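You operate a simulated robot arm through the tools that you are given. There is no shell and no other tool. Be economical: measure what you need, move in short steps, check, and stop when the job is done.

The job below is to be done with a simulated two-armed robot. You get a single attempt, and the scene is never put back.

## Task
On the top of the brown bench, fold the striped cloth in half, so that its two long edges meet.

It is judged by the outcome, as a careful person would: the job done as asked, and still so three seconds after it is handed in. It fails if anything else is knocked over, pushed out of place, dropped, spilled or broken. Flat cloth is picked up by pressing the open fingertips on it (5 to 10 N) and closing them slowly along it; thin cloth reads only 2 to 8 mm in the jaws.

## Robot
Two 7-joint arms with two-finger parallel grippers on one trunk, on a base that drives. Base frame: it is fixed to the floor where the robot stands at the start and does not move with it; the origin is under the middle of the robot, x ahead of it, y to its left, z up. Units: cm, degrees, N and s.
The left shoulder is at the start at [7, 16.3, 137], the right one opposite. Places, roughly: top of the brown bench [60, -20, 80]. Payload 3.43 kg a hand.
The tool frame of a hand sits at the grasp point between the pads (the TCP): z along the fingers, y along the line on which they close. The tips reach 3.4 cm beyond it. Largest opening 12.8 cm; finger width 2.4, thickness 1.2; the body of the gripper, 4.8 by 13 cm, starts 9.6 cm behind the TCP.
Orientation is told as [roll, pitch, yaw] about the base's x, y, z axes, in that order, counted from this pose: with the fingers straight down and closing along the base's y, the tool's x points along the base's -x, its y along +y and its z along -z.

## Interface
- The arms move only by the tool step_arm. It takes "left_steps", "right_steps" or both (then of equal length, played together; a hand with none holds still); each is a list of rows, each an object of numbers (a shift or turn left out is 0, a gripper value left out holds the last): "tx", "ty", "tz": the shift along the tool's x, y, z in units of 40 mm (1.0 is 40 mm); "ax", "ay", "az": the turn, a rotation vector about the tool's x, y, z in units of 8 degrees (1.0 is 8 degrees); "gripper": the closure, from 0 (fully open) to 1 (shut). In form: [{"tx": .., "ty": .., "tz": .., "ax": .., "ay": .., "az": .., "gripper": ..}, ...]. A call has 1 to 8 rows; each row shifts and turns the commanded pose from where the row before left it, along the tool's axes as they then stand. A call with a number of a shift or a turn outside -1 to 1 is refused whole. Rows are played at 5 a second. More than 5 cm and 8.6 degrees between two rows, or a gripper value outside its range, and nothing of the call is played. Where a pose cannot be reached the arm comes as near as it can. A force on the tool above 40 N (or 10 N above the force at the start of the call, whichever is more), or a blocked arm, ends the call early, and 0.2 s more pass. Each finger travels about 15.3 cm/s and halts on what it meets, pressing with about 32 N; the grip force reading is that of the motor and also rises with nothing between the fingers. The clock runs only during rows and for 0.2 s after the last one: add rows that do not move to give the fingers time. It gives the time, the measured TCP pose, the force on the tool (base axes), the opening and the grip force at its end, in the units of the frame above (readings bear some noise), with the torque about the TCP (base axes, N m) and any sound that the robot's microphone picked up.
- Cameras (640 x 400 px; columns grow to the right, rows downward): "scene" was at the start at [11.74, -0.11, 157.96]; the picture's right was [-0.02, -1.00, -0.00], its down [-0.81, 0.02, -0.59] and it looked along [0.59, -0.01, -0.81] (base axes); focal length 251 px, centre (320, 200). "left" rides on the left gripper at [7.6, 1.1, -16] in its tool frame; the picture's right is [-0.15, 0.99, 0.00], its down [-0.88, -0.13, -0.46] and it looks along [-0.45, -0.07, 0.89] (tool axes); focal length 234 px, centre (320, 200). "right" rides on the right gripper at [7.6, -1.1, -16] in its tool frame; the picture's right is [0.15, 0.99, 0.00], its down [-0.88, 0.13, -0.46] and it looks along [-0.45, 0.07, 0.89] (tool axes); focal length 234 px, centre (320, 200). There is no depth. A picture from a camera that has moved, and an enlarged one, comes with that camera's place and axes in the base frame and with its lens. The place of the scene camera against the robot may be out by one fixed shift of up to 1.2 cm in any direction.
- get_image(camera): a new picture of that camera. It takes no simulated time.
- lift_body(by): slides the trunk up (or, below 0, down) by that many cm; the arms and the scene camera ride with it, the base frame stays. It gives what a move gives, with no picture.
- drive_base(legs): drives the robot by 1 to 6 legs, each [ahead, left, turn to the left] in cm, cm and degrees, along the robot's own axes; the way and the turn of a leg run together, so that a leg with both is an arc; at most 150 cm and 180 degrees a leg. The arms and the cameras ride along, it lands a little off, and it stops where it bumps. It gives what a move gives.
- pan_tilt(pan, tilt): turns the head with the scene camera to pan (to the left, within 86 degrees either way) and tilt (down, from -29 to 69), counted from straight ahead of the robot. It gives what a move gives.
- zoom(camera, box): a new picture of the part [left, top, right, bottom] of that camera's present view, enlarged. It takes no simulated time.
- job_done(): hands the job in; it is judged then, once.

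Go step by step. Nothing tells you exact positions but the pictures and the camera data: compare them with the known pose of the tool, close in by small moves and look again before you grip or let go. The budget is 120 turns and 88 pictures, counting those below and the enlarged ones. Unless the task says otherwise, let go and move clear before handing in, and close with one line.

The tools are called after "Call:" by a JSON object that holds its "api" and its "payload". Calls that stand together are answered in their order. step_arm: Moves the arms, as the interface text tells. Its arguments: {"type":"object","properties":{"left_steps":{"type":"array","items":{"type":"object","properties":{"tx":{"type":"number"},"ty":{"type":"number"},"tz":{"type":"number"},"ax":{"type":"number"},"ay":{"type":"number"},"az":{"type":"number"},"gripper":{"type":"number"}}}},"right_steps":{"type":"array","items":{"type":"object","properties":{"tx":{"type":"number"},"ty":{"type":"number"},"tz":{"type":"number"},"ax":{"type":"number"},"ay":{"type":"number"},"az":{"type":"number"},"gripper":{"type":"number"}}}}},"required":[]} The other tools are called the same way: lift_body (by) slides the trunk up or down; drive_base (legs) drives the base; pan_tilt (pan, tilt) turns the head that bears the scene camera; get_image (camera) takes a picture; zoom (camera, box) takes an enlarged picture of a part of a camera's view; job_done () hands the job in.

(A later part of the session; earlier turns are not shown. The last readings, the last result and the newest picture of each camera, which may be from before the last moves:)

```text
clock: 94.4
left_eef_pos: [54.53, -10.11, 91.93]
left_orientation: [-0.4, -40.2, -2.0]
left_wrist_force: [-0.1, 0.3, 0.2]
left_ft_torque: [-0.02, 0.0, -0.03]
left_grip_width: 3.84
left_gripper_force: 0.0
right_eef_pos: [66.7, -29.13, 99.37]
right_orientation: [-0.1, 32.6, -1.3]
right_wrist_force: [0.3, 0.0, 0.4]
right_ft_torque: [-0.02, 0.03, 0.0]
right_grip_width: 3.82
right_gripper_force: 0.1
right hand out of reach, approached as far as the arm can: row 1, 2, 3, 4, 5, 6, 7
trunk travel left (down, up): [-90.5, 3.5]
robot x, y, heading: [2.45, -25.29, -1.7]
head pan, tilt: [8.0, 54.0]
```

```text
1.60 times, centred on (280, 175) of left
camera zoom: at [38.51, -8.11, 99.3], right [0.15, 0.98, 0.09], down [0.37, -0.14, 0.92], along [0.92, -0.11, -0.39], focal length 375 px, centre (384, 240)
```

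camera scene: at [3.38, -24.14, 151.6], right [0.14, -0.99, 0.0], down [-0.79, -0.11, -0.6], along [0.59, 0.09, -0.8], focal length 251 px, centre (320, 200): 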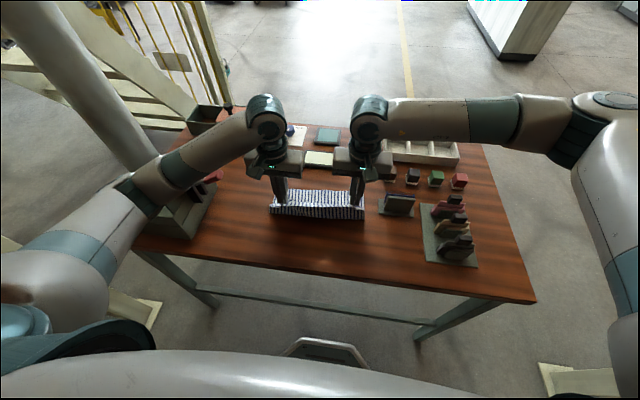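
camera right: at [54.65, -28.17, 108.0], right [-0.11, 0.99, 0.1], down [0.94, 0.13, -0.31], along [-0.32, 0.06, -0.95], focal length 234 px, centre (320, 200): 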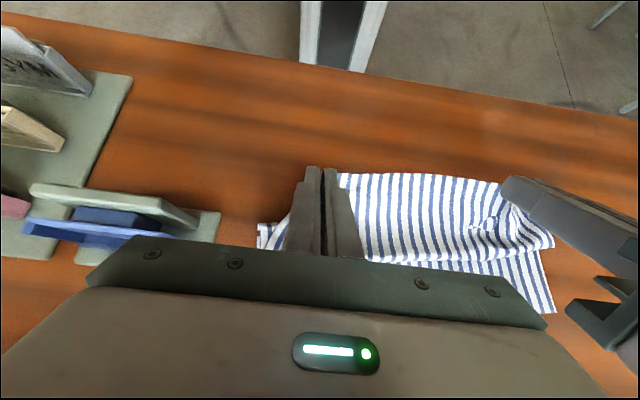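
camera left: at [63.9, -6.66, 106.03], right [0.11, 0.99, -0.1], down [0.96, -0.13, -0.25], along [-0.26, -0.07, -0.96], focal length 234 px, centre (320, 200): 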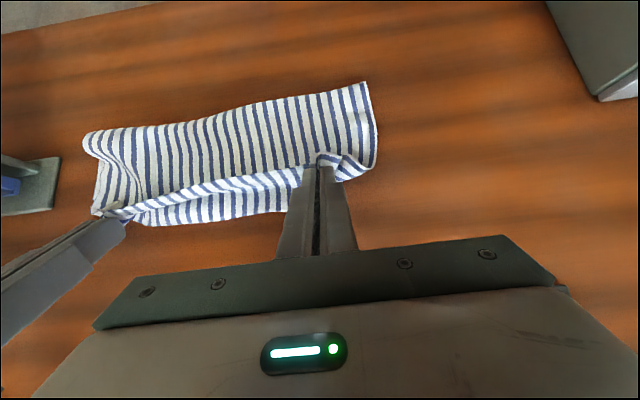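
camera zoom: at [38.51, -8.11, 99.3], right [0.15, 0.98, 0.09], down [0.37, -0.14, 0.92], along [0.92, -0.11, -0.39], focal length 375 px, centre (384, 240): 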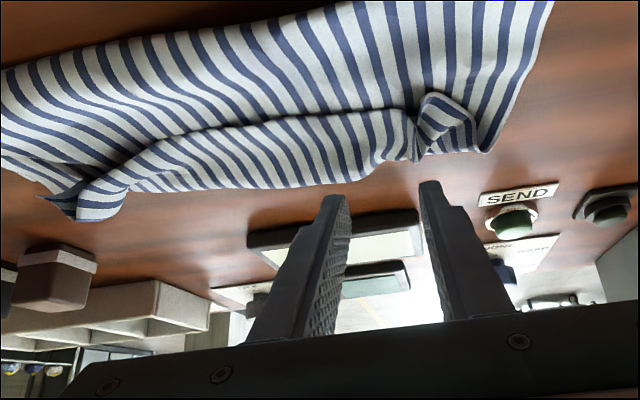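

The left hand is in place, but the right arm is stuck at its reach limit. I'll raise the left a little and pull the right hand back and up.

Call:
{"api": "step_arm", "payload": {"left_steps": [{"tx": -0.16, "tz": -0.19}, {"tx": -0.16, "tz": -0.19}, {"tx": -0.16, "tz": -0.19}, {"tx": 0}], "right_steps": [{"tx": 0.417, "tz": 0.044}, {"tx": 0.417, "tz": 0.044}, {"tx": 0.417, "tz": 0.044}, {"tx": 0.417, "tz": 0.044}]}}

Call:
{"api": "step_arm", "payload": {"right_steps": [{"ay": -0.7}, {"ay": -0.7}, {"ay": -0.7}, {"ay": -0.7}]}}

```text
clock: 95.4
left_eef_pos: [54.41, -10.18, 94.94]
left_orientation: [-0.5, -40.2, -2.0]
left_wrist_force: [0.1, -0.2, -0.6]
left_ft_torque: [0.0, -0.03, -0.02]
left_grip_width: 3.83
left_gripper_force: 0.2
right_eef_pos: [66.53, -28.25, 100.04]
right_orientation: [-0.1, 32.6, -1.3]
right_wrist_force: [-0.3, 0.0, -1.2]
right_ft_torque: [0.03, 0.02, -0.03]
right_grip_width: 3.81
right_gripper_force: 0.0
right hand out of reach, approached as far as the arm can: row 1, 2, 3, 4
trunk travel left (down, up): [-90.5, 3.5]
robot x, y, heading: [2.53, -25.11, -1.5]
head pan, tilt: [8.0, 54.0]
```

```text
clock: 96.4
left_eef_pos: [54.39, -10.08, 94.99]
left_orientation: [-0.5, -40.3, -2.0]
left_wrist_force: [-0.2, -0.4, 0.7]
left_ft_torque: [0.0, -0.02, -0.05]
left_grip_width: 3.85
left_gripper_force: 0.1
right_eef_pos: [68.68, -27.47, 99.98]
right_orientation: [-0.1, 12.9, -1.5]
right_wrist_force: [-0.7, 0.5, 0.7]
right_ft_torque: [-0.02, -0.02, 0.01]
right_grip_width: 3.83
right_gripper_force: 0.1
right hand out of reach, approached as far as the arm can: row 1, 2, 3
trunk travel left (down, up): [-90.5, 3.5]
robot x, y, heading: [2.47, -24.86, -1.6]
head pan, tilt: [8.0, 54.0]
```

The right wrist is coming free as the tilt drops; continuing.

Call:
{"api": "step_arm", "payload": {"right_steps": [{"ay": -0.7}, {"ay": -0.7}, {"ay": -0.7}, {"ay": -0.7}, {"tx": 0.3}, {"tx": 0.5}, {"tx": 0.5}]}}

Call:
{"api": "step_arm", "payload": {"right_steps": [{"ay": -0.8}, {"ay": -0.8}, {"ay": -0.8}, {"ay": -0.8}]}}

```text
clock: 98.0
left_eef_pos: [54.28, -10.05, 95.05]
left_orientation: [-0.5, -40.3, -2.0]
left_wrist_force: [-0.3, 0.5, 0.0]
left_ft_torque: [0.01, 0.02, 0.03]
left_grip_width: 3.82
left_gripper_force: 0.0
right_eef_pos: [63.62, -27.41, 99.02]
right_orientation: [-0.1, -9.5, -1.3]
right_wrist_force: [0.9, 0.7, 0.0]
right_ft_torque: [0.03, 0.03, -0.02]
right_grip_width: 3.84
right_gripper_force: 0.1
trunk travel left (down, up): [-90.5, 3.5]
robot x, y, heading: [2.88, -25.42, -1.5]
head pan, tilt: [8.0, 54.0]
```

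```text
clock: 99.0
left_eef_pos: [54.31, -10.17, 95.01]
left_orientation: [-0.5, -40.2, -2.1]
left_wrist_force: [1.1, -0.2, 0.5]
left_ft_torque: [0.02, 0.01, 0.01]
left_grip_width: 3.84
left_gripper_force: 0.0
right_eef_pos: [63.64, -27.25, 98.98]
right_orientation: [-0.1, -35.1, -1.2]
right_wrist_force: [-0.2, 0.0, 0.0]
right_ft_torque: [-0.02, -0.02, 0.01]
right_grip_width: 3.85
right_gripper_force: 0.0
trunk travel left (down, up): [-90.5, 3.5]
robot x, y, heading: [2.76, -25.05, -1.8]
head pan, tilt: [8.0, 54.0]
```

Both hands lean forward now. I'll square the base up and step back 3 cm, then position over the rucks.

Call:
{"api": "drive_base", "payload": {"legs": [[-3, 0, 1.7]]}}

```text
clock: 99.9
left_eef_pos: [51.47, -8.58, 94.62]
left_orientation: [-0.3, -39.9, -0.3]
left_wrist_force: [1.4, 0.3, -0.5]
left_ft_torque: [0.02, 0.05, 0.03]
left_grip_width: 3.87
left_gripper_force: 0.0
right_eef_pos: [61.25, -25.52, 98.67]
right_orientation: [-0.1, -34.7, 0.4]
right_wrist_force: [1.7, 0.6, -0.6]
right_ft_torque: [0.02, 0.01, 0.02]
right_grip_width: 3.83
right_gripper_force: 0.1
trunk travel left (down, up): [-90.5, 3.5]
robot x, y, heading: [-0.18, -25.01, 0.1]
head pan, tilt: [8.0, 54.0]
```

Call:
{"api": "step_arm", "payload": {"left_steps": [{"tx": 0.09, "tz": 0.19, "ty": 0.065}, {"tx": 0.09, "tz": 0.19, "ty": 0.065}, {"tx": 0.09, "tz": 0.19, "ty": 0.065}, {"tx": 0.09, "tz": 0.19, "ty": 0.065}, {"tx": 0.09, "tz": 0.19, "ty": 0.065}, {"tx": 0}], "right_steps": [{"ay": -0.66}, {"tx": 0.538, "tz": 0.084, "ty": -0.124}, {"tx": 0.538, "tz": 0.084, "ty": -0.124}, {"tx": 0.538, "tz": 0.084, "ty": -0.124}, {"tx": 0.538, "tz": 0.084, "ty": -0.124}, {"tx": 0.538, "tz": 0.084, "ty": -0.124}]}}

Call:
{"api": "get_image", "payload": {"camera": "left"}}

Call:
{"api": "get_image", "payload": {"camera": "right"}}

```text
clock: 101.3
left_eef_pos: [52.07, -7.33, 90.85]
left_orientation: [-0.4, -40.3, -0.3]
left_wrist_force: [0.3, 0.2, -0.4]
left_ft_torque: [-0.02, -0.05, 0.0]
left_grip_width: 3.81
left_gripper_force: 0.1
right_eef_pos: [53.58, -28.21, 90.77]
right_orientation: [-0.1, -40.4, 0.4]
right_wrist_force: [-0.9, -0.6, 0.8]
right_ft_torque: [0.01, 0.01, -0.02]
right_grip_width: 3.85
right_gripper_force: 0.1
trunk travel left (down, up): [-90.5, 3.5]
robot x, y, heading: [-0.57, -25.12, 0.0]
head pan, tilt: [8.0, 54.0]
```

```text
7 pictures are left
camera left: at [35.94, -5.86, 98.26], right [0.12, 0.99, 0.09], down [0.38, -0.13, 0.92], along [0.92, -0.08, -0.39], focal length 234 px, centre (320, 200)
```

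left: 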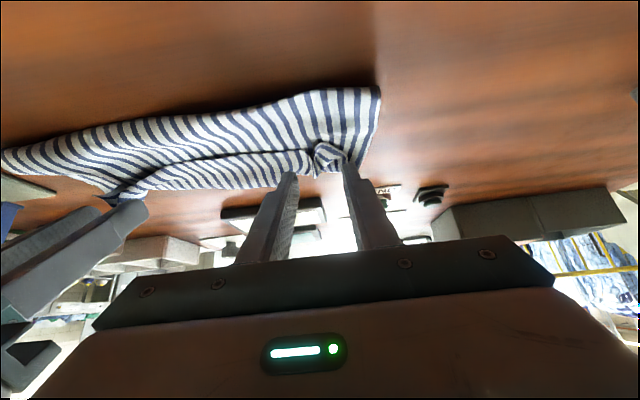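

```text
6 pictures are left
camera right: at [37.51, -29.44, 98.0], right [-0.12, 0.99, -0.1], down [0.38, 0.13, 0.92], along [0.92, 0.07, -0.39], focal length 234 px, centre (320, 200)
```

right: 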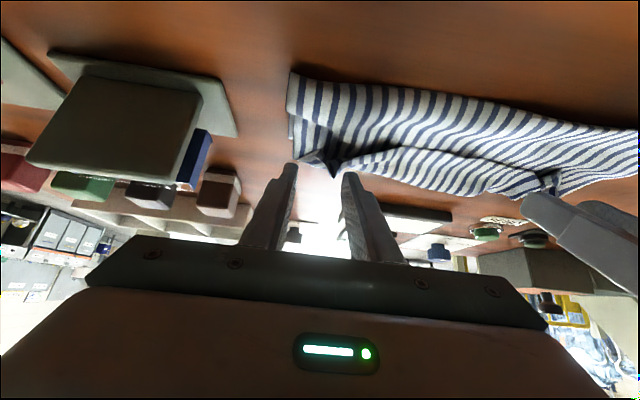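

The rucks sit about 1 cm to the left of both hands' centres. I'll shift over them and come down until light contact.

Call:
{"api": "step_arm", "payload": {"left_steps": [{"ty": 0.225}, {"tx": 0.026, "tz": 0.109}, {"tx": 0.026, "tz": 0.109}, {"tx": 0}], "right_steps": [{"ty": 0.25}, {"tx": -0.022, "tz": 0.149}, {"tx": -0.022, "tz": 0.149}, {"tx": 0}]}}

Call:
{"api": "step_arm", "payload": {"left_steps": [{"tx": 0.06, "tz": 0.07}, {"tx": 0.04, "tz": 0.048}, {"tx": 0}], "right_steps": [{"tx": 0.06, "tz": 0.07}, {"tx": 0.04, "tz": 0.048}, {"tx": 0}]}}

```text
clock: 102.3
left_eef_pos: [52.49, -6.3, 90.1]
left_orientation: [-0.6, -40.3, -0.2]
left_wrist_force: [-0.1, -0.6, 0.5]
left_ft_torque: [-0.01, 0.01, -0.01]
left_grip_width: 3.84
left_gripper_force: 0.1
right_eef_pos: [54.54, -27.08, 90.02]
right_orientation: [-0.3, -40.4, 0.5]
right_wrist_force: [0.7, 0.3, -0.3]
right_ft_torque: [0.0, 0.04, 0.02]
right_grip_width: 3.85
right_gripper_force: 0.1
trunk travel left (down, up): [-90.5, 3.5]
robot x, y, heading: [-0.27, -25.07, 0.1]
head pan, tilt: [8.0, 54.0]
```

```text
clock: 103.1
left_eef_pos: [52.6, -6.35, 89.42]
left_orientation: [-0.6, -40.4, -0.3]
left_wrist_force: [0.7, 0.1, 0.0]
left_ft_torque: [0.02, 0.01, 0.02]
left_grip_width: 3.87
left_gripper_force: 0.1
right_eef_pos: [54.6, -27.26, 89.5]
right_orientation: [-0.1, -40.3, 0.5]
right_wrist_force: [-0.1, -0.1, -0.4]
right_ft_torque: [-0.02, 0.03, 0.0]
right_grip_width: 3.82
right_gripper_force: 0.1
trunk travel left (down, up): [-90.5, 3.5]
robot x, y, heading: [-0.32, -25.06, 0.1]
head pan, tilt: [8.0, 54.0]
```

No contact yet, with the tips about 1 cm above the bench beside the standing rucks. I'll go down another 3 mm and close, so only the top layer is gripped.

Call:
{"api": "step_arm", "payload": {"left_steps": [{"tx": 0.05, "tz": 0.06}, {"tx": 0}, {"gripper": 0.76}, {"gripper": 0.82}, {"gripper": 0.88}, {"gripper": 0.94}, {"gripper": 1}, {"tx": 0}], "right_steps": [{"tx": 0.05, "tz": 0.06}, {"tx": 0}, {"gripper": 0.76}, {"gripper": 0.82}, {"gripper": 0.88}, {"gripper": 0.94}, {"gripper": 1}, {"tx": 0}]}}

```text
clock: 104.9
left_eef_pos: [52.58, -6.51, 89.26]
left_orientation: [-0.5, -40.3, -0.3]
left_wrist_force: [-0.5, -0.1, 0.6]
left_ft_torque: [0.01, 0.01, -0.01]
left_grip_width: 0.13
left_gripper_force: 32.2
right_eef_pos: [54.58, -27.1, 89.22]
right_orientation: [-0.1, -40.3, 0.6]
right_wrist_force: [0.8, -0.2, 0.3]
right_ft_torque: [-0.03, 0.0, 0.0]
right_grip_width: 0.2
right_gripper_force: 32.3
trunk travel left (down, up): [-90.5, 3.5]
robot x, y, heading: [-0.16, -25.24, 0.1]
head pan, tilt: [8.0, 54.0]
```

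Readings of 1.3 and 2.0 mm suggest both hold. Lift a little and check.

Call:
{"api": "step_arm", "payload": {"left_steps": [{"tx": -0.16, "tz": -0.19}, {"tx": -0.16, "tz": -0.19}, {"tx": -0.16, "tz": -0.19}, {"tx": -0.16, "tz": -0.19}, {"tx": 0}], "right_steps": [{"tx": -0.16, "tz": -0.19}, {"tx": -0.16, "tz": -0.19}, {"tx": -0.16, "tz": -0.19}, {"tx": -0.16, "tz": -0.19}, {"tx": 0}]}}

Call:
{"api": "get_image", "payload": {"camera": "left"}}

```text
clock: 106.1
left_eef_pos: [52.46, -6.37, 93.14]
left_orientation: [-0.4, -40.2, -0.4]
left_wrist_force: [-0.1, -0.9, 0.6]
left_ft_torque: [0.04, -0.03, 0.01]
left_grip_width: 0.1
left_gripper_force: 32.2
right_eef_pos: [54.69, -27.11, 92.95]
right_orientation: [-0.1, -40.3, 0.5]
right_wrist_force: [-0.3, -0.3, 0.4]
right_ft_torque: [-0.01, 0.0, 0.01]
right_grip_width: 0.2
right_gripper_force: 31.7
trunk travel left (down, up): [-90.5, 3.5]
robot x, y, heading: [-0.53, -24.91, 0.0]
head pan, tilt: [8.0, 54.0]
```

```text
5 pictures are left
camera left: at [36.31, -4.83, 100.51], right [0.12, 0.99, 0.09], down [0.38, -0.13, 0.92], along [0.92, -0.08, -0.39], focal length 234 px, centre (320, 200)
```

left: 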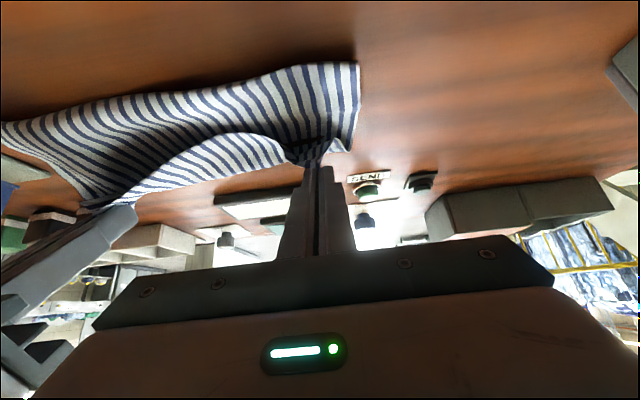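

Both corners are held. I'll drive back and draw the edge toward the robot to unroll the cloth flat again.

Call:
{"api": "drive_base", "payload": {"legs": [[-10, 0, 0]]}}

Call:
{"api": "step_arm", "payload": {"left_steps": [{"tx": 0.365, "tz": -0.149}, {"tx": 0.365, "tz": -0.149}, {"tx": 0.365, "tz": -0.149}, {"tx": 0.365, "tz": -0.149}, {"tx": 0.365, "tz": -0.149}, {"tx": 0.365, "tz": -0.149}, {"tx": 0}], "right_steps": [{"tx": 0.365, "tz": -0.149}, {"tx": 0.365, "tz": -0.149}, {"tx": 0.365, "tz": -0.149}, {"tx": 0.365, "tz": -0.149}, {"tx": 0.365, "tz": -0.149}, {"tx": 0.365, "tz": -0.149}, {"tx": 0}]}}

Call:
{"api": "zoom", "payload": {"camera": "scene", "box": [230, 150, 430, 275]}}

```text
clock: 107.2
left_eef_pos: [42.49, -6.17, 93.13]
left_orientation: [-0.5, -40.3, -0.2]
left_wrist_force: [-0.3, 0.1, 0.6]
left_ft_torque: [0.0, 0.01, -0.02]
left_grip_width: 0.08
left_gripper_force: 32.1
right_eef_pos: [44.76, -27.14, 92.85]
right_orientation: [-0.1, -40.3, 0.5]
right_wrist_force: [0.0, 0.1, 0.5]
right_ft_torque: [0.03, -0.01, 0.01]
right_grip_width: 0.23
right_gripper_force: 32.6
trunk travel left (down, up): [-90.5, 3.5]
robot x, y, heading: [-10.09, -25.19, 0.2]
head pan, tilt: [8.0, 54.0]
```

```text
clock: 108.8
left_eef_pos: [33.42, -6.27, 90.35]
left_orientation: [-0.5, -40.3, -0.1]
left_wrist_force: [0.2, -0.7, 0.7]
left_ft_torque: [0.02, -0.01, 0.02]
left_grip_width: 0.09
left_gripper_force: 31.5
right_eef_pos: [35.62, -27.18, 89.83]
right_orientation: [-0.2, -40.3, 0.6]
right_wrist_force: [0.0, -0.2, -0.9]
right_ft_torque: [0.0, -0.01, -0.01]
right_grip_width: 0.22
right_gripper_force: 31.9
trunk travel left (down, up): [-90.5, 3.5]
robot x, y, heading: [-10.32, -25.16, 0.5]
head pan, tilt: [8.0, 54.0]
```

```text
3.20 times, centred on (330, 212) of scene
camera zoom: at [1.45, -24.09, 163.47], right [0.14, -0.99, 0.0], down [-0.8, -0.12, -0.59], along [0.58, 0.08, -0.81], focal length 804 px, centre (288, 160)
```

zoom: 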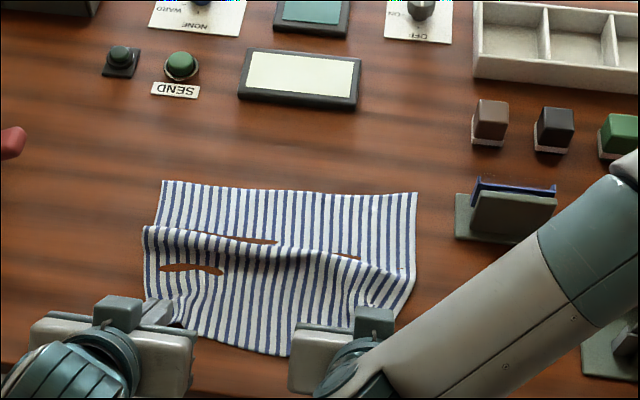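

There's still a ridge of slack in the middle. I'll pull back 4 cm more to lay it flat, then roll the edge up over the fold line again with the fingers going from −40 to 0.

Call:
{"api": "step_arm", "payload": {"left_steps": [{"tx": 0.255, "tz": -0.214}, {"tx": 0.255, "tz": -0.214}, {"tx": 0.255, "tz": -0.214}, {"tx": 0}], "right_steps": [{"tx": 0.255, "tz": -0.214}, {"tx": 0.255, "tz": -0.214}, {"tx": 0.255, "tz": -0.214}, {"tx": 0}]}}

Call:
{"api": "zoom", "payload": {"camera": "scene", "box": [230, 150, 430, 275]}}

```text
clock: 109.8
left_eef_pos: [29.25, -6.3, 90.27]
left_orientation: [-0.5, -40.3, -0.2]
left_wrist_force: [0.7, -1.0, -0.1]
left_ft_torque: [0.01, -0.02, 0.02]
left_grip_width: 0.08
left_gripper_force: 31.9
right_eef_pos: [31.5, -27.11, 90.08]
right_orientation: [-0.1, -40.3, 0.5]
right_wrist_force: [0.7, -0.6, -0.7]
right_ft_torque: [0.04, -0.01, -0.05]
right_grip_width: 0.2
right_gripper_force: 31.9
trunk travel left (down, up): [-90.5, 3.5]
robot x, y, heading: [-10.38, -25.47, 0.3]
head pan, tilt: [8.0, 54.0]
```

```text
3.20 times, centred on (330, 212) of scene
camera zoom: at [1.38, -24.07, 163.48], right [0.14, -0.99, 0.0], down [-0.8, -0.12, -0.59], along [0.58, 0.08, -0.81], focal length 804 px, centre (288, 160)
```

zoom: 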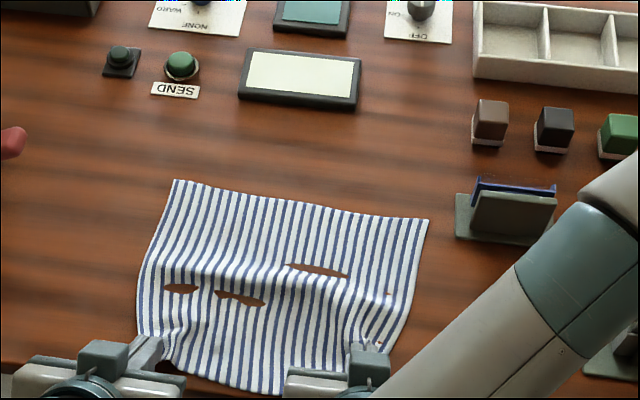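

Both grips still hold, and the cloth's far edge is now nearly square at x≈52. I'll carry the edge up and over with the full roll to +40, stopping with the sheet standing and leaning forward.

Call:
{"api": "step_arm", "payload": {"left_steps": [{"tx": -0.305, "tz": -0.169, "ay": 0.625, "ty": -0.045}, {"tx": -0.379, "tz": -0.192, "ay": 0.625, "ty": -0.045}, {"tx": -0.435, "tz": -0.153, "ay": 0.625, "ty": -0.045}, {"tx": -0.456, "tz": -0.091, "ay": 0.625, "ty": -0.045}, {"tx": -0.476, "tz": -0.066, "ay": 0.625, "ty": -0.045}, {"tx": -0.498, "tz": -0.022, "ay": 0.625, "ty": -0.045}, {"tx": -0.51, "tz": -0.011, "ay": 0.625, "ty": -0.045}, {"tx": -0.552, "tz": -0.002, "ay": 0.625, "ty": -0.045}], "right_steps": [{"tx": -0.282, "tz": -0.188, "ay": 0.625, "ty": -0.045}, {"tx": -0.338, "tz": -0.221, "ay": 0.625, "ty": -0.045}, {"tx": -0.37, "tz": -0.19, "ay": 0.625, "ty": -0.045}, {"tx": -0.372, "tz": -0.13, "ay": 0.625, "ty": -0.045}, {"tx": -0.378, "tz": -0.102, "ay": 0.625, "ty": -0.045}, {"tx": -0.384, "tz": -0.052, "ay": 0.625, "ty": -0.045}, {"tx": -0.387, "tz": -0.033, "ay": 0.625, "ty": -0.045}, {"tx": -0.415, "tz": -0.014, "ay": 0.625, "ty": -0.045}]}}

Call:
{"api": "step_arm", "payload": {"left_steps": [{"tx": -0.073, "tz": 0.028, "ay": 0.625}, {"tx": -0.073, "tz": 0.028, "ay": 0.625}, {"tx": -0.073, "tz": 0.028, "ay": 0.625}, {"tx": -0.073, "tz": 0.028, "ay": 0.625}], "right_steps": [{"tx": -0.073, "tz": 0.028, "ay": 0.625}, {"tx": -0.073, "tz": 0.028, "ay": 0.625}, {"tx": -0.073, "tz": 0.028, "ay": 0.625}, {"tx": -0.073, "tz": 0.028, "ay": 0.625}]}}

Call:
{"api": "drive_base", "payload": {"legs": [[3, 0, 0]]}}

Call:
{"api": "step_arm", "payload": {"left_steps": [{"tx": -0.073, "tz": 0.027, "ay": 0.625}, {"tx": -0.073, "tz": 0.027, "ay": 0.625}, {"tx": -0.073, "tz": 0.027, "ay": 0.625}, {"tx": -0.073, "tz": 0.027, "ay": 0.625}], "right_steps": [{"tx": -0.073, "tz": 0.027, "ay": 0.625}, {"tx": -0.073, "tz": 0.027, "ay": 0.625}, {"tx": -0.073, "tz": 0.027, "ay": 0.625}, {"tx": -0.073, "tz": 0.027, "ay": 0.625}]}}

Call:
{"api": "drive_base", "payload": {"legs": [[4, 0, 0]]}}

```text
clock: 111.6
left_eef_pos: [41.15, -7.64, 97.64]
left_orientation: [-0.1, -0.1, -0.4]
left_wrist_force: [0.1, 0.5, -0.6]
left_ft_torque: [0.0, 0.01, 0.0]
left_grip_width: 0.09
left_gripper_force: 31.5
right_eef_pos: [40.41, -28.82, 97.59]
right_orientation: [-0.1, 0.0, 0.4]
right_wrist_force: [0.2, 0.8, -0.7]
right_ft_torque: [0.01, -0.02, -0.04]
right_grip_width: 0.21
right_gripper_force: 31.8
trunk travel left (down, up): [-90.5, 3.5]
robot x, y, heading: [-10.67, -25.24, 0.1]
head pan, tilt: [8.0, 54.0]
```

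```text
clock: 112.6
left_eef_pos: [42.23, -7.7, 97.03]
left_orientation: [-0.4, 19.9, -0.6]
left_wrist_force: [0.8, 1.4, 0.6]
left_ft_torque: [-0.01, 0.02, -0.04]
left_grip_width: 0.08
left_gripper_force: 32.4
right_eef_pos: [41.6, -28.52, 96.99]
right_orientation: [-0.1, 19.9, 0.5]
right_wrist_force: [0.4, -0.3, -0.4]
right_ft_torque: [-0.01, 0.01, -0.01]
right_grip_width: 0.23
right_gripper_force: 31.7
trunk travel left (down, up): [-90.5, 3.5]
robot x, y, heading: [-9.89, -24.7, 0.2]
head pan, tilt: [8.0, 54.0]
```

```text
clock: 113.4
left_eef_pos: [44.4, -7.52, 97.39]
left_orientation: [-0.5, 19.4, -0.6]
left_wrist_force: [-0.3, -0.4, 0.5]
left_ft_torque: [0.01, -0.07, -0.01]
left_grip_width: 0.09
left_gripper_force: 31.6
right_eef_pos: [43.75, -28.6, 97.37]
right_orientation: [-0.1, 19.3, 0.5]
right_wrist_force: [-1.6, 0.1, 0.4]
right_ft_torque: [0.02, -0.07, 0.03]
right_grip_width: 0.18
right_gripper_force: 32.1
trunk travel left (down, up): [-90.5, 3.5]
robot x, y, heading: [-7.64, -25.32, 0.0]
head pan, tilt: [8.0, 54.0]
```

```text
clock: 114.4
left_eef_pos: [45.88, -7.69, 96.03]
left_orientation: [-0.5, 39.8, -0.9]
left_wrist_force: [-0.1, 0.0, -0.3]
left_ft_torque: [-0.04, 0.01, 0.03]
left_grip_width: 0.1
left_gripper_force: 32.2
right_eef_pos: [45.23, -28.41, 96.15]
right_orientation: [-0.1, 40.0, 0.6]
right_wrist_force: [-0.1, -0.1, -1.3]
right_ft_torque: [-0.01, -0.01, -0.02]
right_grip_width: 0.24
right_gripper_force: 32.0
trunk travel left (down, up): [-90.5, 3.5]
robot x, y, heading: [-7.79, -25.18, 0.3]
head pan, tilt: [8.0, 54.0]
```

```text
clock: 115.3
left_eef_pos: [49.36, -7.65, 96.53]
left_orientation: [-0.5, 39.5, -0.8]
left_wrist_force: [-1.2, 0.0, 0.3]
left_ft_torque: [0.0, -0.08, 0.03]
left_grip_width: 0.09
left_gripper_force: 32.1
right_eef_pos: [48.57, -28.4, 96.47]
right_orientation: [-0.1, 39.4, 0.5]
right_wrist_force: [-0.2, 0.3, -0.1]
right_ft_torque: [-0.01, -0.1, 0.01]
right_grip_width: 0.21
right_gripper_force: 31.9
trunk travel left (down, up): [-90.5, 3.5]
robot x, y, heading: [-3.34, -25.09, 0.3]
head pan, tilt: [8.0, 54.0]
```

The edge should now be at about (46, z 94.5), leaning over the fold. One look before letting go.

Call:
{"api": "zoom", "payload": {"camera": "scene", "box": [230, 140, 430, 265]}}

```text
3.20 times, centred on (330, 202) of scene
camera zoom: at [7.29, -24.06, 163.58], right [0.14, -0.99, 0.0], down [-0.8, -0.12, -0.59], along [0.59, 0.08, -0.81], focal length 804 px, centre (288, 192)
```

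zoom: 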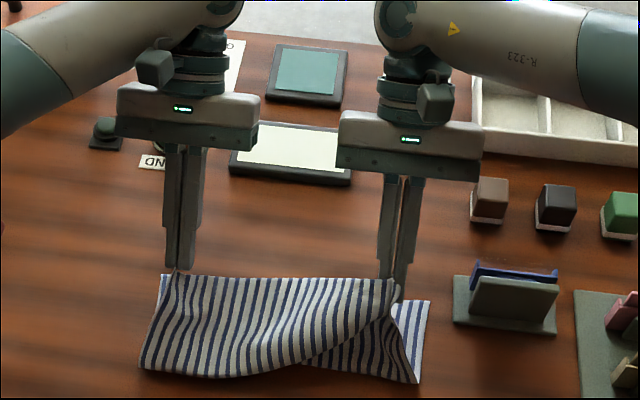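

The sheet stands nicely, with the crease close to the middle (x≈40–42) and the edge straight between the hands. I'll lean it further forward and lower (drive +3, trunk −3.5), then release.

Call:
{"api": "lift_body", "payload": {"by": -3.5}}

Call:
{"api": "drive_base", "payload": {"legs": [[3.2, 0, 0]]}}

Call:
{"api": "step_arm", "payload": {"left_steps": [{"gripper": 0.6}, {"tx": 0}, {"tx": 0}, {"tx": 0}], "right_steps": [{"gripper": 0.6}, {"tx": 0}, {"tx": 0}, {"tx": 0}]}}

Call:
{"api": "zoom", "payload": {"camera": "scene", "box": [230, 140, 430, 265]}}

```text
clock: 116.1
left_eef_pos: [49.91, -7.56, 92.47]
left_orientation: [-0.5, 39.8, -1.0]
left_wrist_force: [0.6, 0.3, -0.7]
left_ft_torque: [0.01, 0.0, 0.0]
left_grip_width: 0.11
left_gripper_force: 31.9
right_eef_pos: [49.28, -28.44, 92.58]
right_orientation: [-0.1, 39.9, 0.3]
right_wrist_force: [0.5, 0.1, -0.4]
right_ft_torque: [-0.02, 0.02, 0.01]
right_grip_width: 0.21
right_gripper_force: 32.1
trunk travel left (down, up): [-87.0, 7.0]
robot x, y, heading: [-3.31, -24.81, 0.0]
head pan, tilt: [8.0, 54.0]
```

```text
clock: 117.0
left_eef_pos: [52.5, -7.59, 92.83]
left_orientation: [-0.5, 39.5, -1.0]
left_wrist_force: [-0.9, 0.1, 1.0]
left_ft_torque: [0.03, -0.11, 0.0]
left_grip_width: 0.13
left_gripper_force: 32.0
right_eef_pos: [51.92, -28.45, 93.0]
right_orientation: [-0.2, 39.4, 0.5]
right_wrist_force: [0.3, 0.1, 0.8]
right_ft_torque: [0.0, -0.09, 0.01]
right_grip_width: 0.24
right_gripper_force: 31.6
trunk travel left (down, up): [-87.0, 7.0]
robot x, y, heading: [-0.38, -24.81, 0.5]
head pan, tilt: [8.0, 54.0]
```

```text
clock: 118.0
left_eef_pos: [52.96, -7.65, 92.55]
left_orientation: [-0.5, 39.6, -0.9]
left_wrist_force: [-0.1, -0.3, -0.3]
left_ft_torque: [0.01, 0.0, -0.01]
left_grip_width: 5.14
left_gripper_force: 0.1
right_eef_pos: [52.21, -28.5, 92.68]
right_orientation: [-0.2, 39.7, 0.6]
right_wrist_force: [0.1, -0.1, -0.9]
right_ft_torque: [-0.01, -0.04, 0.02]
right_grip_width: 5.12
right_gripper_force: 0.0
trunk travel left (down, up): [-87.0, 7.0]
robot x, y, heading: [0.09, -24.81, 0.1]
head pan, tilt: [8.0, 54.0]
```

```text
3.20 times, centred on (330, 202) of scene
camera zoom: at [11.32, -24.04, 159.99], right [0.14, -0.99, 0.0], down [-0.8, -0.12, -0.59], along [0.58, 0.08, -0.81], focal length 804 px, centre (288, 192)
```

zoom: 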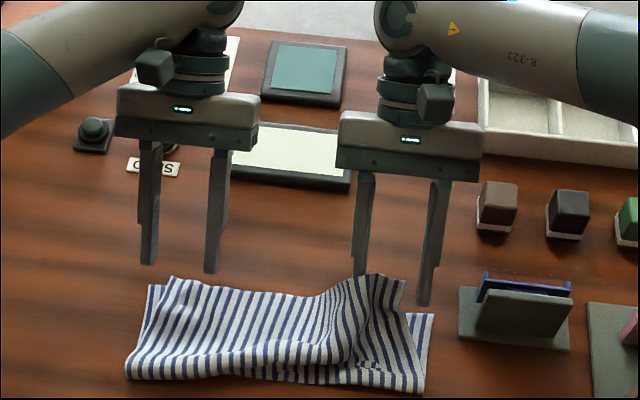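

It fell over forward: the left and middle edges now meet within about 1 cm at x≈51. Only the old rucks near both ends are still bunched, especially on the right. I'll lift clear, level the hands and close the fingers, ready to smooth the top layer outward.

Call:
{"api": "lift_body", "payload": {"by": 6}}

Call:
{"api": "step_arm", "payload": {"left_steps": [{"ay": -0.83}, {"ay": -0.83}, {"ay": -0.83}, {"ay": -0.83}, {"ay": -0.83}, {"ay": -0.83}, {"gripper": 1}, {"tx": 0}], "right_steps": [{"ay": -0.83}, {"ay": -0.83}, {"ay": -0.83}, {"ay": -0.83}, {"ay": -0.83}, {"ay": -0.83}, {"gripper": 1}, {"tx": 0}]}}

```text
clock: 119.0
left_eef_pos: [53.13, -7.53, 98.59]
left_orientation: [-0.5, 39.8, -0.9]
left_wrist_force: [0.4, 0.5, -0.1]
left_ft_torque: [0.03, 0.05, 0.0]
left_grip_width: 5.1
left_gripper_force: 0.1
right_eef_pos: [52.27, -28.53, 98.6]
right_orientation: [-0.2, 39.7, 0.4]
right_wrist_force: [-0.1, 0.5, -0.4]
right_ft_torque: [-0.02, 0.02, 0.01]
right_grip_width: 5.14
right_gripper_force: 0.1
trunk travel left (down, up): [-93.0, 1.0]
robot x, y, heading: [-0.47, -25.12, 0.2]
head pan, tilt: [8.0, 54.0]
```

```text
clock: 120.8
left_eef_pos: [52.98, -7.56, 98.54]
left_orientation: [-0.4, -0.1, -0.5]
left_wrist_force: [-0.2, -0.3, 0.3]
left_ft_torque: [0.02, 0.02, 0.04]
left_grip_width: 0.0
left_gripper_force: 32.4
right_eef_pos: [52.39, -28.39, 98.55]
right_orientation: [-0.2, -0.1, 0.6]
right_wrist_force: [0.7, -0.9, 0.5]
right_ft_torque: [0.0, 0.0, -0.01]
right_grip_width: 0.02
right_gripper_force: 32.5
trunk travel left (down, up): [-93.0, 1.0]
robot x, y, heading: [-0.23, -25.03, 0.5]
head pan, tilt: [8.0, 54.0]
```

The card holder stands close on the right, so I'll turn the right hand 90° so that its narrow side faces it before smoothing.

Call:
{"api": "step_arm", "payload": {"right_steps": [{"az": -1}, {"az": -1}, {"az": -1}, {"az": -1}, {"az": -1}, {"az": -1}, {"az": -1}, {"az": -1}]}}

Call:
{"api": "step_arm", "payload": {"right_steps": [{"az": -1}, {"az": -1}, {"az": -1}, {"az": -0.25}]}}

```text
clock: 122.6
left_eef_pos: [52.96, -7.59, 98.53]
left_orientation: [-0.4, -0.2, -0.6]
left_wrist_force: [0.3, 0.7, 0.2]
left_ft_torque: [-0.01, 0.02, 0.01]
left_grip_width: 0.03
left_gripper_force: 32.0
right_eef_pos: [52.22, -28.49, 98.58]
right_orientation: [0.0, 0.0, 64.8]
right_wrist_force: [0.6, 0.1, -0.1]
right_ft_torque: [-0.02, 0.0, 0.0]
right_grip_width: 0.0
right_gripper_force: 32.1
trunk travel left (down, up): [-93.0, 1.0]
robot x, y, heading: [0.04, -25.7, 0.0]
head pan, tilt: [8.0, 54.0]
```

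```text
clock: 123.6
left_eef_pos: [53.07, -7.96, 98.45]
left_orientation: [-0.3, -0.1, -0.7]
left_wrist_force: [-0.1, 0.5, 0.4]
left_ft_torque: [0.05, 0.02, -0.04]
left_grip_width: 0.0
left_gripper_force: 32.0
right_eef_pos: [51.4, -27.37, 98.2]
right_orientation: [0.9, -0.6, 84.2]
right_wrist_force: [-0.3, -0.9, -0.3]
right_ft_torque: [0.06, -0.01, 0.01]
right_grip_width: 0.0
right_gripper_force: 31.8
right hand out of reach, approached as far as the arm can: row 3
trunk travel left (down, up): [-93.0, 1.0]
robot x, y, heading: [-0.5, -25.21, 0.3]
head pan, tilt: [8.0, 54.0]
```

Now I'll come down onto the top layer near both ends.

Call:
{"api": "step_arm", "payload": {"left_steps": [{"tx": 0.41, "tz": 0.3}, {"tx": 0.41, "tz": 0.4}, {"tz": 0.5}, {"tz": 0.5}, {"tz": 0.4}, {"tx": 0}], "right_steps": [{"tx": 0.26, "ty": 0.175, "tz": 0.3}, {"tx": 0.26, "ty": 0.175, "tz": 0.4}, {"tz": 0.5}, {"tz": 0.5}, {"tz": 0.38}, {"tx": 0}]}}

Call:
{"api": "step_arm", "payload": {"left_steps": [{"tz": 0.1}, {"tz": 0.06}, {"tx": 0}], "right_steps": [{"tz": 0.1}, {"tz": 0.06}, {"tx": 0}]}}

```text
clock: 125.0
left_eef_pos: [49.9, -7.5, 90.3]
left_orientation: [-0.4, -0.1, -0.6]
left_wrist_force: [0.1, 0.4, 0.6]
left_ft_torque: [-0.01, -0.01, -0.03]
left_grip_width: 0.0
left_gripper_force: 32.1
right_eef_pos: [49.63, -29.13, 89.82]
right_orientation: [0.9, -0.4, 86.2]
right_wrist_force: [0.2, -0.3, -0.1]
right_ft_torque: [0.01, -0.01, -0.02]
right_grip_width: 0.0
right_gripper_force: 31.9
trunk travel left (down, up): [-93.0, 1.0]
robot x, y, heading: [-0.08, -24.91, 0.6]
head pan, tilt: [8.0, 54.0]
```

```text
clock: 125.8
left_eef_pos: [49.73, -7.52, 89.64]
left_orientation: [-0.3, -0.1, -0.5]
left_wrist_force: [0.3, 0.1, 0.2]
left_ft_torque: [-0.03, 0.0, 0.01]
left_grip_width: 0.01
left_gripper_force: 31.6
right_eef_pos: [49.74, -29.17, 89.2]
right_orientation: [0.9, -0.5, 86.1]
right_wrist_force: [-0.6, 0.0, -0.3]
right_ft_torque: [-0.02, 0.01, -0.02]
right_grip_width: 0.0
right_gripper_force: 32.0
trunk travel left (down, up): [-93.0, 1.0]
robot x, y, heading: [-0.23, -25.18, 0.3]
head pan, tilt: [8.0, 54.0]
```

Call:
{"api": "step_arm", "payload": {"left_steps": [{"tz": 0.12}, {"tz": 0.06}, {"tx": 0}], "right_steps": [{"tz": 0.06}, {"tz": 0.03}, {"tx": 0}]}}

```text
clock: 126.6
left_eef_pos: [49.68, -7.41, 88.87]
left_orientation: [-0.4, -0.1, -0.6]
left_wrist_force: [0.5, -0.3, -0.1]
left_ft_torque: [0.01, -0.02, 0.01]
left_grip_width: 0.0
left_gripper_force: 31.2
right_eef_pos: [49.69, -29.15, 88.89]
right_orientation: [1.0, -0.4, 86.2]
right_wrist_force: [0.6, -0.1, -0.2]
right_ft_torque: [0.0, 0.0, 0.0]
right_grip_width: 0.0
right_gripper_force: 32.1
trunk travel left (down, up): [-93.0, 1.0]
robot x, y, heading: [-0.2, -25.19, 0.2]
head pan, tilt: [8.0, 54.0]
```

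Call:
{"api": "step_arm", "payload": {"left_steps": [{"tz": 0.05}, {"tz": 0.025}, {"tx": 0}], "right_steps": [{"tz": 0.05}, {"tz": 0.025}, {"tx": 0}]}}

```text
clock: 127.4
left_eef_pos: [49.57, -7.57, 88.68]
left_orientation: [-0.4, -0.1, -0.5]
left_wrist_force: [0.5, 1.3, 5.4]
left_ft_torque: [0.05, -0.03, 0.0]
left_grip_width: 0.02
left_gripper_force: 32.0
right_eef_pos: [49.66, -29.12, 88.63]
right_orientation: [0.9, -0.5, 86.1]
right_wrist_force: [-0.2, -0.6, 0.6]
right_ft_torque: [-0.02, 0.01, 0.05]
right_grip_width: 0.01
right_gripper_force: 31.8
trunk travel left (down, up): [-93.0, 1.0]
robot x, y, heading: [-0.02, -25.46, 0.2]
head pan, tilt: [8.0, 54.0]
```

Left presses with 5 N and the right just touches. I'll press the right slightly more and draw both outward about 2 cm.

Call:
{"api": "step_arm", "payload": {"left_steps": [{"tx": 0}, {"tx": 0}, {"ty": 0.1}, {"ty": 0.1}, {"ty": 0.1}, {"ty": 0.1}, {"ty": 0.1}, {"tx": 0}], "right_steps": [{"tz": 0.03}, {"tz": 0.02}, {"tx": 0.11}, {"tx": 0.11}, {"tx": 0.11}, {"tx": 0.11}, {"tx": 0.11}, {"tx": 0}]}}

```text
clock: 129.2
left_eef_pos: [49.48, -5.61, 88.63]
left_orientation: [-0.5, -0.3, -0.5]
left_wrist_force: [0.1, -0.4, 1.1]
left_ft_torque: [-0.04, -0.04, -0.01]
left_grip_width: 0.0
left_gripper_force: 32.0
right_eef_pos: [49.43, -31.2, 88.55]
right_orientation: [0.7, -0.5, 86.1]
right_wrist_force: [0.0, 6.8, 26.5]
right_ft_torque: [0.13, -0.16, 0.05]
right_grip_width: 0.0
right_gripper_force: 31.9
trunk travel left (down, up): [-93.0, 1.0]
robot x, y, heading: [-0.21, -24.84, 0.2]
head pan, tilt: [8.0, 54.0]
```

Lifting both hands straight up and slightly away, then the last look.

Call:
{"api": "step_arm", "payload": {"left_steps": [{"tz": -0.4}, {"tz": -0.8}, {"tz": -0.9}, {"tz": -0.9}, {"tx": -0.3, "tz": -0.5}, {"tx": -0.4}, {"tx": -0.4}, {"tx": 0}], "right_steps": [{"tz": -0.4}, {"tz": -0.8}, {"tz": -0.9}, {"tz": -0.9}, {"ty": -0.3, "tz": -0.5}, {"ty": -0.4}, {"ty": -0.4}, {"tx": 0}]}}

Call:
{"api": "zoom", "payload": {"camera": "scene", "box": [230, 150, 430, 275]}}

```text
clock: 131.0
left_eef_pos: [54.22, -5.42, 102.68]
left_orientation: [-0.4, 0.0, -0.5]
left_wrist_force: [0.1, 0.3, -0.3]
left_ft_torque: [0.01, -0.03, -0.05]
left_grip_width: 0.03
left_gripper_force: 32.6
right_eef_pos: [50.34, -31.2, 101.54]
right_orientation: [0.8, -0.3, 86.2]
right_wrist_force: [0.4, 0.0, -0.2]
right_ft_torque: [0.0, -0.01, -0.03]
right_grip_width: 0.02
right_gripper_force: 32.7
right hand out of reach, approached as far as the arm can: row 5, 6, 7
trunk travel left (down, up): [-93.0, 1.0]
robot x, y, heading: [-0.27, -25.08, -0.1]
head pan, tilt: [8.0, 54.0]
```

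```text
3.20 times, centred on (330, 212) of scene
camera zoom: at [11.3, -23.84, 165.99], right [0.14, -0.99, 0.0], down [-0.8, -0.12, -0.59], along [0.58, 0.08, -0.81], focal length 804 px, centre (288, 160)
```

zoom: 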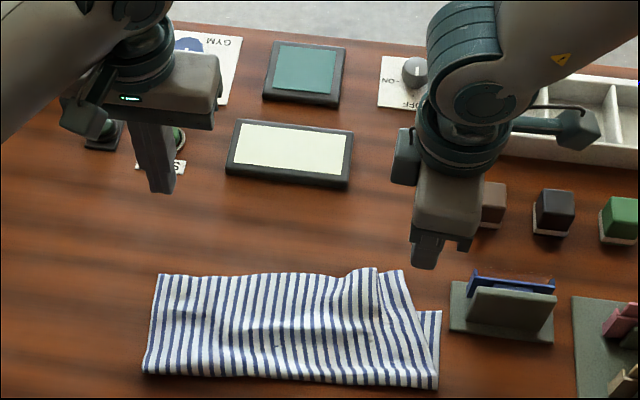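

The left half is neat, but the top layer's right corner overshoots by about 4 cm. No pictures remain, so I'll use the grip-width reading: pinch the standing ruck of the top layer on the right and draw it back a little, with the left hand holding its end. First I'll turn the right hand back.

Call:
{"api": "step_arm", "payload": {"right_steps": [{"az": 1}, {"az": 1}, {"az": 1}, {"az": 1}, {"az": 1}, {"az": 1}, {"az": 1}, {"az": 1}]}}

Call:
{"api": "step_arm", "payload": {"right_steps": [{"az": 1, "gripper": 0.7}, {"az": 1}, {"az": 0.77}, {"tx": 0}]}}

```text
clock: 132.8
left_eef_pos: [54.29, -5.76, 102.75]
left_orientation: [-0.4, -0.1, -0.6]
left_wrist_force: [0.3, -0.8, -0.8]
left_ft_torque: [0.03, 0.0, -0.01]
left_grip_width: 0.0
left_gripper_force: 31.9
right_eef_pos: [50.47, -31.46, 101.67]
right_orientation: [0.9, 0.6, 22.1]
right_wrist_force: [-0.5, -0.4, 0.5]
right_ft_torque: [-0.03, -0.05, 0.05]
right_grip_width: 0.01
right_gripper_force: 32.4
trunk travel left (down, up): [-93.0, 1.0]
robot x, y, heading: [-0.26, -25.31, 0.3]
head pan, tilt: [8.0, 54.0]
```

```text
clock: 133.8
left_eef_pos: [54.29, -5.63, 102.63]
left_orientation: [-0.4, -0.2, -0.6]
left_wrist_force: [-0.1, 0.2, 0.0]
left_ft_torque: [0.0, -0.01, 0.02]
left_grip_width: 0.01
left_gripper_force: 31.7
right_eef_pos: [50.4, -31.37, 101.57]
right_orientation: [0.6, 0.7, 0.0]
right_wrist_force: [-0.3, -0.1, 0.1]
right_ft_torque: [0.02, -0.02, -0.01]
right_grip_width: 3.85
right_gripper_force: 0.1
trunk travel left (down, up): [-93.0, 1.0]
robot x, y, heading: [-0.42, -24.94, 0.1]
head pan, tilt: [8.0, 54.0]
```

Call:
{"api": "step_arm", "payload": {"left_steps": [{"tx": 0.5, "ty": -0.05}, {"tx": 0.5, "tz": 0.6}, {"tx": 0.45, "tz": 0.8}, {"tz": 0.8}, {"tz": 0.8}, {"tz": 0.4}, {"tx": 0}], "right_steps": [{"tx": 0.15, "ty": 0.3}, {"ty": 0.24, "tz": 0.5}, {"tz": 0.8}, {"tz": 0.8}, {"tz": 0.6}, {"tz": 0.36}, {"tx": 0}]}}

Call:
{"api": "step_arm", "payload": {"left_steps": [{"tz": 0.05}, {"tz": 0.05}, {"tx": 0}], "right_steps": [{"tz": 0.06}, {"tx": 0}, {"tx": 0}]}}

```text
clock: 135.4
left_eef_pos: [48.64, -6.03, 89.0]
left_orientation: [-0.3, 0.0, -0.5]
left_wrist_force: [0.3, -0.2, -0.5]
left_ft_torque: [-0.01, -0.01, 0.01]
left_grip_width: 0.0
left_gripper_force: 32.4
right_eef_pos: [49.53, -29.13, 89.41]
right_orientation: [0.7, 0.8, 0.1]
right_wrist_force: [-0.2, 0.7, 0.5]
right_ft_torque: [-0.03, 0.01, -0.03]
right_grip_width: 3.81
right_gripper_force: 0.1
trunk travel left (down, up): [-93.0, 1.0]
robot x, y, heading: [-0.44, -25.32, 0.2]
head pan, tilt: [8.0, 54.0]
```

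```text
clock: 136.2
left_eef_pos: [48.57, -5.86, 88.58]
left_orientation: [-0.4, -0.1, -0.6]
left_wrist_force: [-0.4, 0.4, 1.9]
left_ft_torque: [-0.02, 0.01, 0.0]
left_grip_width: 0.0
left_gripper_force: 31.9
right_eef_pos: [49.67, -29.09, 89.22]
right_orientation: [0.6, 0.8, 0.1]
right_wrist_force: [1.1, 0.0, 0.5]
right_ft_torque: [-0.02, 0.0, 0.01]
right_grip_width: 3.82
right_gripper_force: 0.1
trunk travel left (down, up): [-93.0, 1.0]
robot x, y, heading: [-0.57, -25.09, 0.2]
head pan, tilt: [8.0, 54.0]
```

Call:
{"api": "step_arm", "payload": {"left_steps": [{"tz": 0.02}, {"tx": 0}, {"tx": 0}, {"tx": 0}, {"tx": 0}, {"tx": 0}, {"tx": 0}, {"tx": 0}], "right_steps": [{"tz": 0.07}, {"tx": 0}, {"gripper": 0.76}, {"gripper": 0.82}, {"gripper": 0.88}, {"gripper": 0.94}, {"gripper": 1}, {"tx": 0}]}}

```text
clock: 138.0
left_eef_pos: [48.37, -5.92, 88.49]
left_orientation: [-0.5, -0.4, -0.5]
left_wrist_force: [6.2, 0.3, 27.5]
left_ft_torque: [-0.04, -0.15, 0.0]
left_grip_width: 0.0
left_gripper_force: 31.5
right_eef_pos: [49.47, -29.29, 88.84]
right_orientation: [0.5, 0.7, 0.1]
right_wrist_force: [0.3, 0.7, 0.2]
right_ft_torque: [-0.05, 0.01, -0.01]
right_grip_width: 0.02
right_gripper_force: 32.2
trunk travel left (down, up): [-93.0, 1.0]
robot x, y, heading: [-0.56, -25.12, -0.0]
head pan, tilt: [8.0, 54.0]
```

Nothing was caught. I'll open again, press lightly on the top layer and close.

Call:
{"api": "step_arm", "payload": {"left_steps": [{"tz": -0.02}, {"tx": 0}, {"tx": 0}, {"tx": 0}], "right_steps": [{"tz": -0.05, "gripper": 0.7}, {"tx": 0}, {"tz": 0.09}, {"tx": 0}]}}

Call:
{"api": "step_arm", "payload": {"right_steps": [{"tz": 0.03}, {"tx": 0}]}}

```text
clock: 139.0
left_eef_pos: [48.28, -5.96, 88.55]
left_orientation: [-0.3, -0.3, -0.6]
left_wrist_force: [5.5, 0.0, 24.3]
left_ft_torque: [0.01, -0.17, 0.0]
left_grip_width: 0.0
left_gripper_force: 32.1
right_eef_pos: [49.56, -29.26, 88.78]
right_orientation: [0.6, 0.8, 0.1]
right_wrist_force: [0.1, 0.2, 0.3]
right_ft_torque: [0.04, 0.01, 0.02]
right_grip_width: 3.86
right_gripper_force: 0.2
trunk travel left (down, up): [-93.0, 1.0]
robot x, y, heading: [0.05, -25.09, 0.2]
head pan, tilt: [8.0, 54.0]
```

```text
clock: 139.6
left_eef_pos: [48.32, -5.97, 88.5]
left_orientation: [-0.3, -0.2, -0.6]
left_wrist_force: [6.1, 1.2, 22.5]
left_ft_torque: [-0.02, -0.19, -0.01]
left_grip_width: 0.01
left_gripper_force: 32.2
right_eef_pos: [49.53, -29.24, 88.66]
right_orientation: [0.7, 0.8, 0.1]
right_wrist_force: [-1.5, 0.0, 1.7]
right_ft_torque: [-0.03, 0.02, -0.01]
right_grip_width: 3.85
right_gripper_force: 0.3
trunk travel left (down, up): [-93.0, 1.0]
robot x, y, heading: [0.04, -25.48, -0.2]
head pan, tilt: [8.0, 54.0]
```

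Light contact of about 2 N; I'll press a touch more and close slowly.

Call:
{"api": "step_arm", "payload": {"right_steps": [{"tz": 0.015}, {"gripper": 0.74}, {"gripper": 0.79}, {"gripper": 0.84}, {"gripper": 0.89}, {"gripper": 0.94}, {"gripper": 1}, {"tx": 0}]}}

```text
clock: 141.4
left_eef_pos: [48.28, -6.01, 88.66]
left_orientation: [-0.2, -0.3, -0.7]
left_wrist_force: [4.7, -0.2, 21.2]
left_ft_torque: [-0.01, -0.13, 0.01]
left_grip_width: 0.0
left_gripper_force: 32.1
right_eef_pos: [49.41, -29.13, 88.56]
right_orientation: [0.6, 0.8, 0.1]
right_wrist_force: [0.0, -0.1, 1.7]
right_ft_torque: [-0.04, -0.03, 0.0]
right_grip_width: 0.0
right_gripper_force: 31.9
trunk travel left (down, up): [-93.0, 1.0]
robot x, y, heading: [-0.1, -25.29, 0.0]
head pan, tilt: [8.0, 54.0]
```

Still nothing caught. One more attempt with a firmer press (~8 N).

Call:
{"api": "step_arm", "payload": {"right_steps": [{"tz": -0.05, "gripper": 0.7}, {"tx": 0}, {"tz": 0.06}, {"tz": 0.02}, {"tx": 0}]}}

```text
clock: 142.6
left_eef_pos: [48.27, -5.91, 88.52]
left_orientation: [-0.3, -0.1, -0.6]
left_wrist_force: [4.5, -0.6, 16.2]
left_ft_torque: [0.0, -0.13, 0.0]
left_grip_width: 0.0
left_gripper_force: 31.9
right_eef_pos: [49.62, -29.25, 88.58]
right_orientation: [0.7, 0.7, 0.0]
right_wrist_force: [0.5, -1.8, 10.9]
right_ft_torque: [-0.35, -0.11, 0.05]
right_grip_width: 3.89
right_gripper_force: 0.3
trunk travel left (down, up): [-93.0, 1.0]
robot x, y, heading: [-0.19, -24.92, 0.2]
head pan, tilt: [8.0, 54.0]
```

Call:
{"api": "step_arm", "payload": {"right_steps": [{"gripper": 0.74}, {"gripper": 0.79}, {"gripper": 0.84}, {"gripper": 0.89}, {"gripper": 0.94}, {"gripper": 0.98}, {"gripper": 1}, {"tx": 0}]}}

```text
clock: 144.4
left_eef_pos: [48.23, -5.81, 88.51]
left_orientation: [-0.3, -0.2, -0.6]
left_wrist_force: [2.2, -1.2, 10.4]
left_ft_torque: [-0.02, -0.07, 0.02]
left_grip_width: 0.01
left_gripper_force: 31.7
right_eef_pos: [49.58, -29.37, 88.57]
right_orientation: [0.6, 0.6, 0.1]
right_wrist_force: [0.9, -2.5, 16.6]
right_ft_torque: [-0.15, -0.11, -0.01]
right_grip_width: 0.0
right_gripper_force: 31.9
trunk travel left (down, up): [-93.0, 1.0]
robot x, y, heading: [-0.09, -25.31, 0.3]
head pan, tilt: [8.0, 54.0]
```

Not caught, so I'll stop pinching. With the left end held, I'll make one gentle light-pressure stroke on the top layer near the crease, toward the robot, to draw its right edge back.

Call:
{"api": "step_arm", "payload": {"right_steps": [{"tz": -0.2}, {"tx": 0.45}, {"tx": 0.45}, {"tz": 0.15}, {"tz": 0.04}, {"tx": 0}]}}

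```text
clock: 145.8
left_eef_pos: [48.3, -5.99, 88.5]
left_orientation: [-0.4, -0.2, -0.6]
left_wrist_force: [-1.3, 0.1, 16.6]
left_ft_torque: [-0.02, 0.02, -0.01]
left_grip_width: 0.01
left_gripper_force: 31.8
right_eef_pos: [45.81, -29.27, 88.63]
right_orientation: [0.6, 0.7, 0.1]
right_wrist_force: [0.1, 0.0, 0.9]
right_ft_torque: [0.0, -0.01, 0.02]
right_grip_width: 0.0
right_gripper_force: 33.2
trunk travel left (down, up): [-93.0, 1.0]
robot x, y, heading: [-0.38, -25.31, 0.2]
head pan, tilt: [8.0, 54.0]
```

Call:
{"api": "step_arm", "payload": {"right_steps": [{"tz": 0.02}, {"tx": 0.13, "ty": -0.04}, {"tx": 0.13, "ty": -0.04}, {"tx": 0.13, "ty": -0.04}, {"tx": 0.13, "ty": -0.04}, {"tx": 0.13, "ty": -0.04}, {"tx": 0.13, "ty": -0.04}, {"tx": 0}]}}

```text
clock: 147.6
left_eef_pos: [48.28, -5.93, 88.51]
left_orientation: [-0.4, -0.3, -0.7]
left_wrist_force: [-1.0, -0.1, 16.3]
left_ft_torque: [-0.01, 0.07, -0.01]
left_grip_width: 0.0
left_gripper_force: 31.8
right_eef_pos: [42.7, -30.16, 88.62]
right_orientation: [0.4, 0.7, 0.0]
right_wrist_force: [0.3, 0.2, -0.2]
right_ft_torque: [0.02, 0.0, 0.02]
right_grip_width: 0.0
right_gripper_force: 31.8
trunk travel left (down, up): [-93.0, 1.0]
robot x, y, heading: [-0.18, -25.15, 0.2]
head pan, tilt: [8.0, 54.0]
```

One more selective stroke is possible: the overshooting corner lies directly on the bench beyond the lower edge, so pressing there moves only the top layer. I'll press there and push it back and outward.

Call:
{"api": "step_arm", "payload": {"right_steps": [{"tz": -0.6}, {"tx": -0.75, "ty": 0.05}, {"tx": -0.75, "ty": 0.05}, {"tx": -0.75, "ty": 0.05}, {"tx": -0.58, "ty": 0.05}, {"tz": 0.4}, {"tz": 0.2}, {"tx": 0}]}}

Call:
{"api": "step_arm", "payload": {"right_steps": [{"tz": 0.02}, {"tz": 0.015}, {"tx": 0}]}}

```text
clock: 149.4
left_eef_pos: [48.32, -5.95, 88.54]
left_orientation: [-0.2, -0.1, -0.6]
left_wrist_force: [-1.0, 0.2, 12.4]
left_ft_torque: [-0.03, 0.0, -0.04]
left_grip_width: 0.03
left_gripper_force: 32.7
right_eef_pos: [53.95, -29.26, 88.51]
right_orientation: [0.6, 0.7, 0.2]
right_wrist_force: [-0.5, -0.9, 6.5]
right_ft_torque: [-0.1, 0.1, 0.02]
right_grip_width: 0.01
right_gripper_force: 32.0
trunk travel left (down, up): [-93.0, 1.0]
robot x, y, heading: [-0.0, -25.23, 0.4]
head pan, tilt: [8.0, 54.0]
```

```text
clock: 150.2
left_eef_pos: [48.33, -5.92, 88.66]
left_orientation: [-0.2, -0.3, -0.6]
left_wrist_force: [0.0, 0.3, 3.0]
left_ft_torque: [-0.02, -0.02, 0.01]
left_grip_width: 0.02
left_gripper_force: 32.0
right_eef_pos: [54.1, -29.28, 88.48]
right_orientation: [0.7, 0.5, -0.1]
right_wrist_force: [1.7, -5.8, 31.4]
right_ft_torque: [-0.33, 0.32, 0.07]
right_grip_width: 0.0
right_gripper_force: 31.7
trunk travel left (down, up): [-93.0, 1.0]
robot x, y, heading: [-0.5, -25.33, 0.2]
head pan, tilt: [8.0, 54.0]
```

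Call:
{"api": "step_arm", "payload": {"right_steps": [{"tz": -0.02}, {"tx": 0.12, "ty": -0.08}, {"tx": 0.12, "ty": -0.08}, {"tx": 0.12, "ty": -0.08}, {"tx": 0.12, "ty": -0.08}, {"tx": 0.12, "ty": -0.08}, {"tx": 0.12, "ty": -0.08}, {"tx": 0}]}}

```text
clock: 152.0
left_eef_pos: [48.23, -5.79, 88.64]
left_orientation: [-0.4, -0.2, -0.6]
left_wrist_force: [-0.1, -3.7, 6.0]
left_ft_torque: [-0.08, 0.02, -0.05]
left_grip_width: 0.0
left_gripper_force: 31.8
right_eef_pos: [51.11, -31.09, 88.47]
right_orientation: [0.6, 0.8, 0.1]
right_wrist_force: [5.7, 8.5, 28.4]
right_ft_torque: [0.11, 0.16, -0.07]
right_grip_width: 0.01
right_gripper_force: 32.4
trunk travel left (down, up): [-93.0, 1.0]
robot x, y, heading: [-0.2, -24.99, 0.2]
head pan, tilt: [8.0, 54.0]
```

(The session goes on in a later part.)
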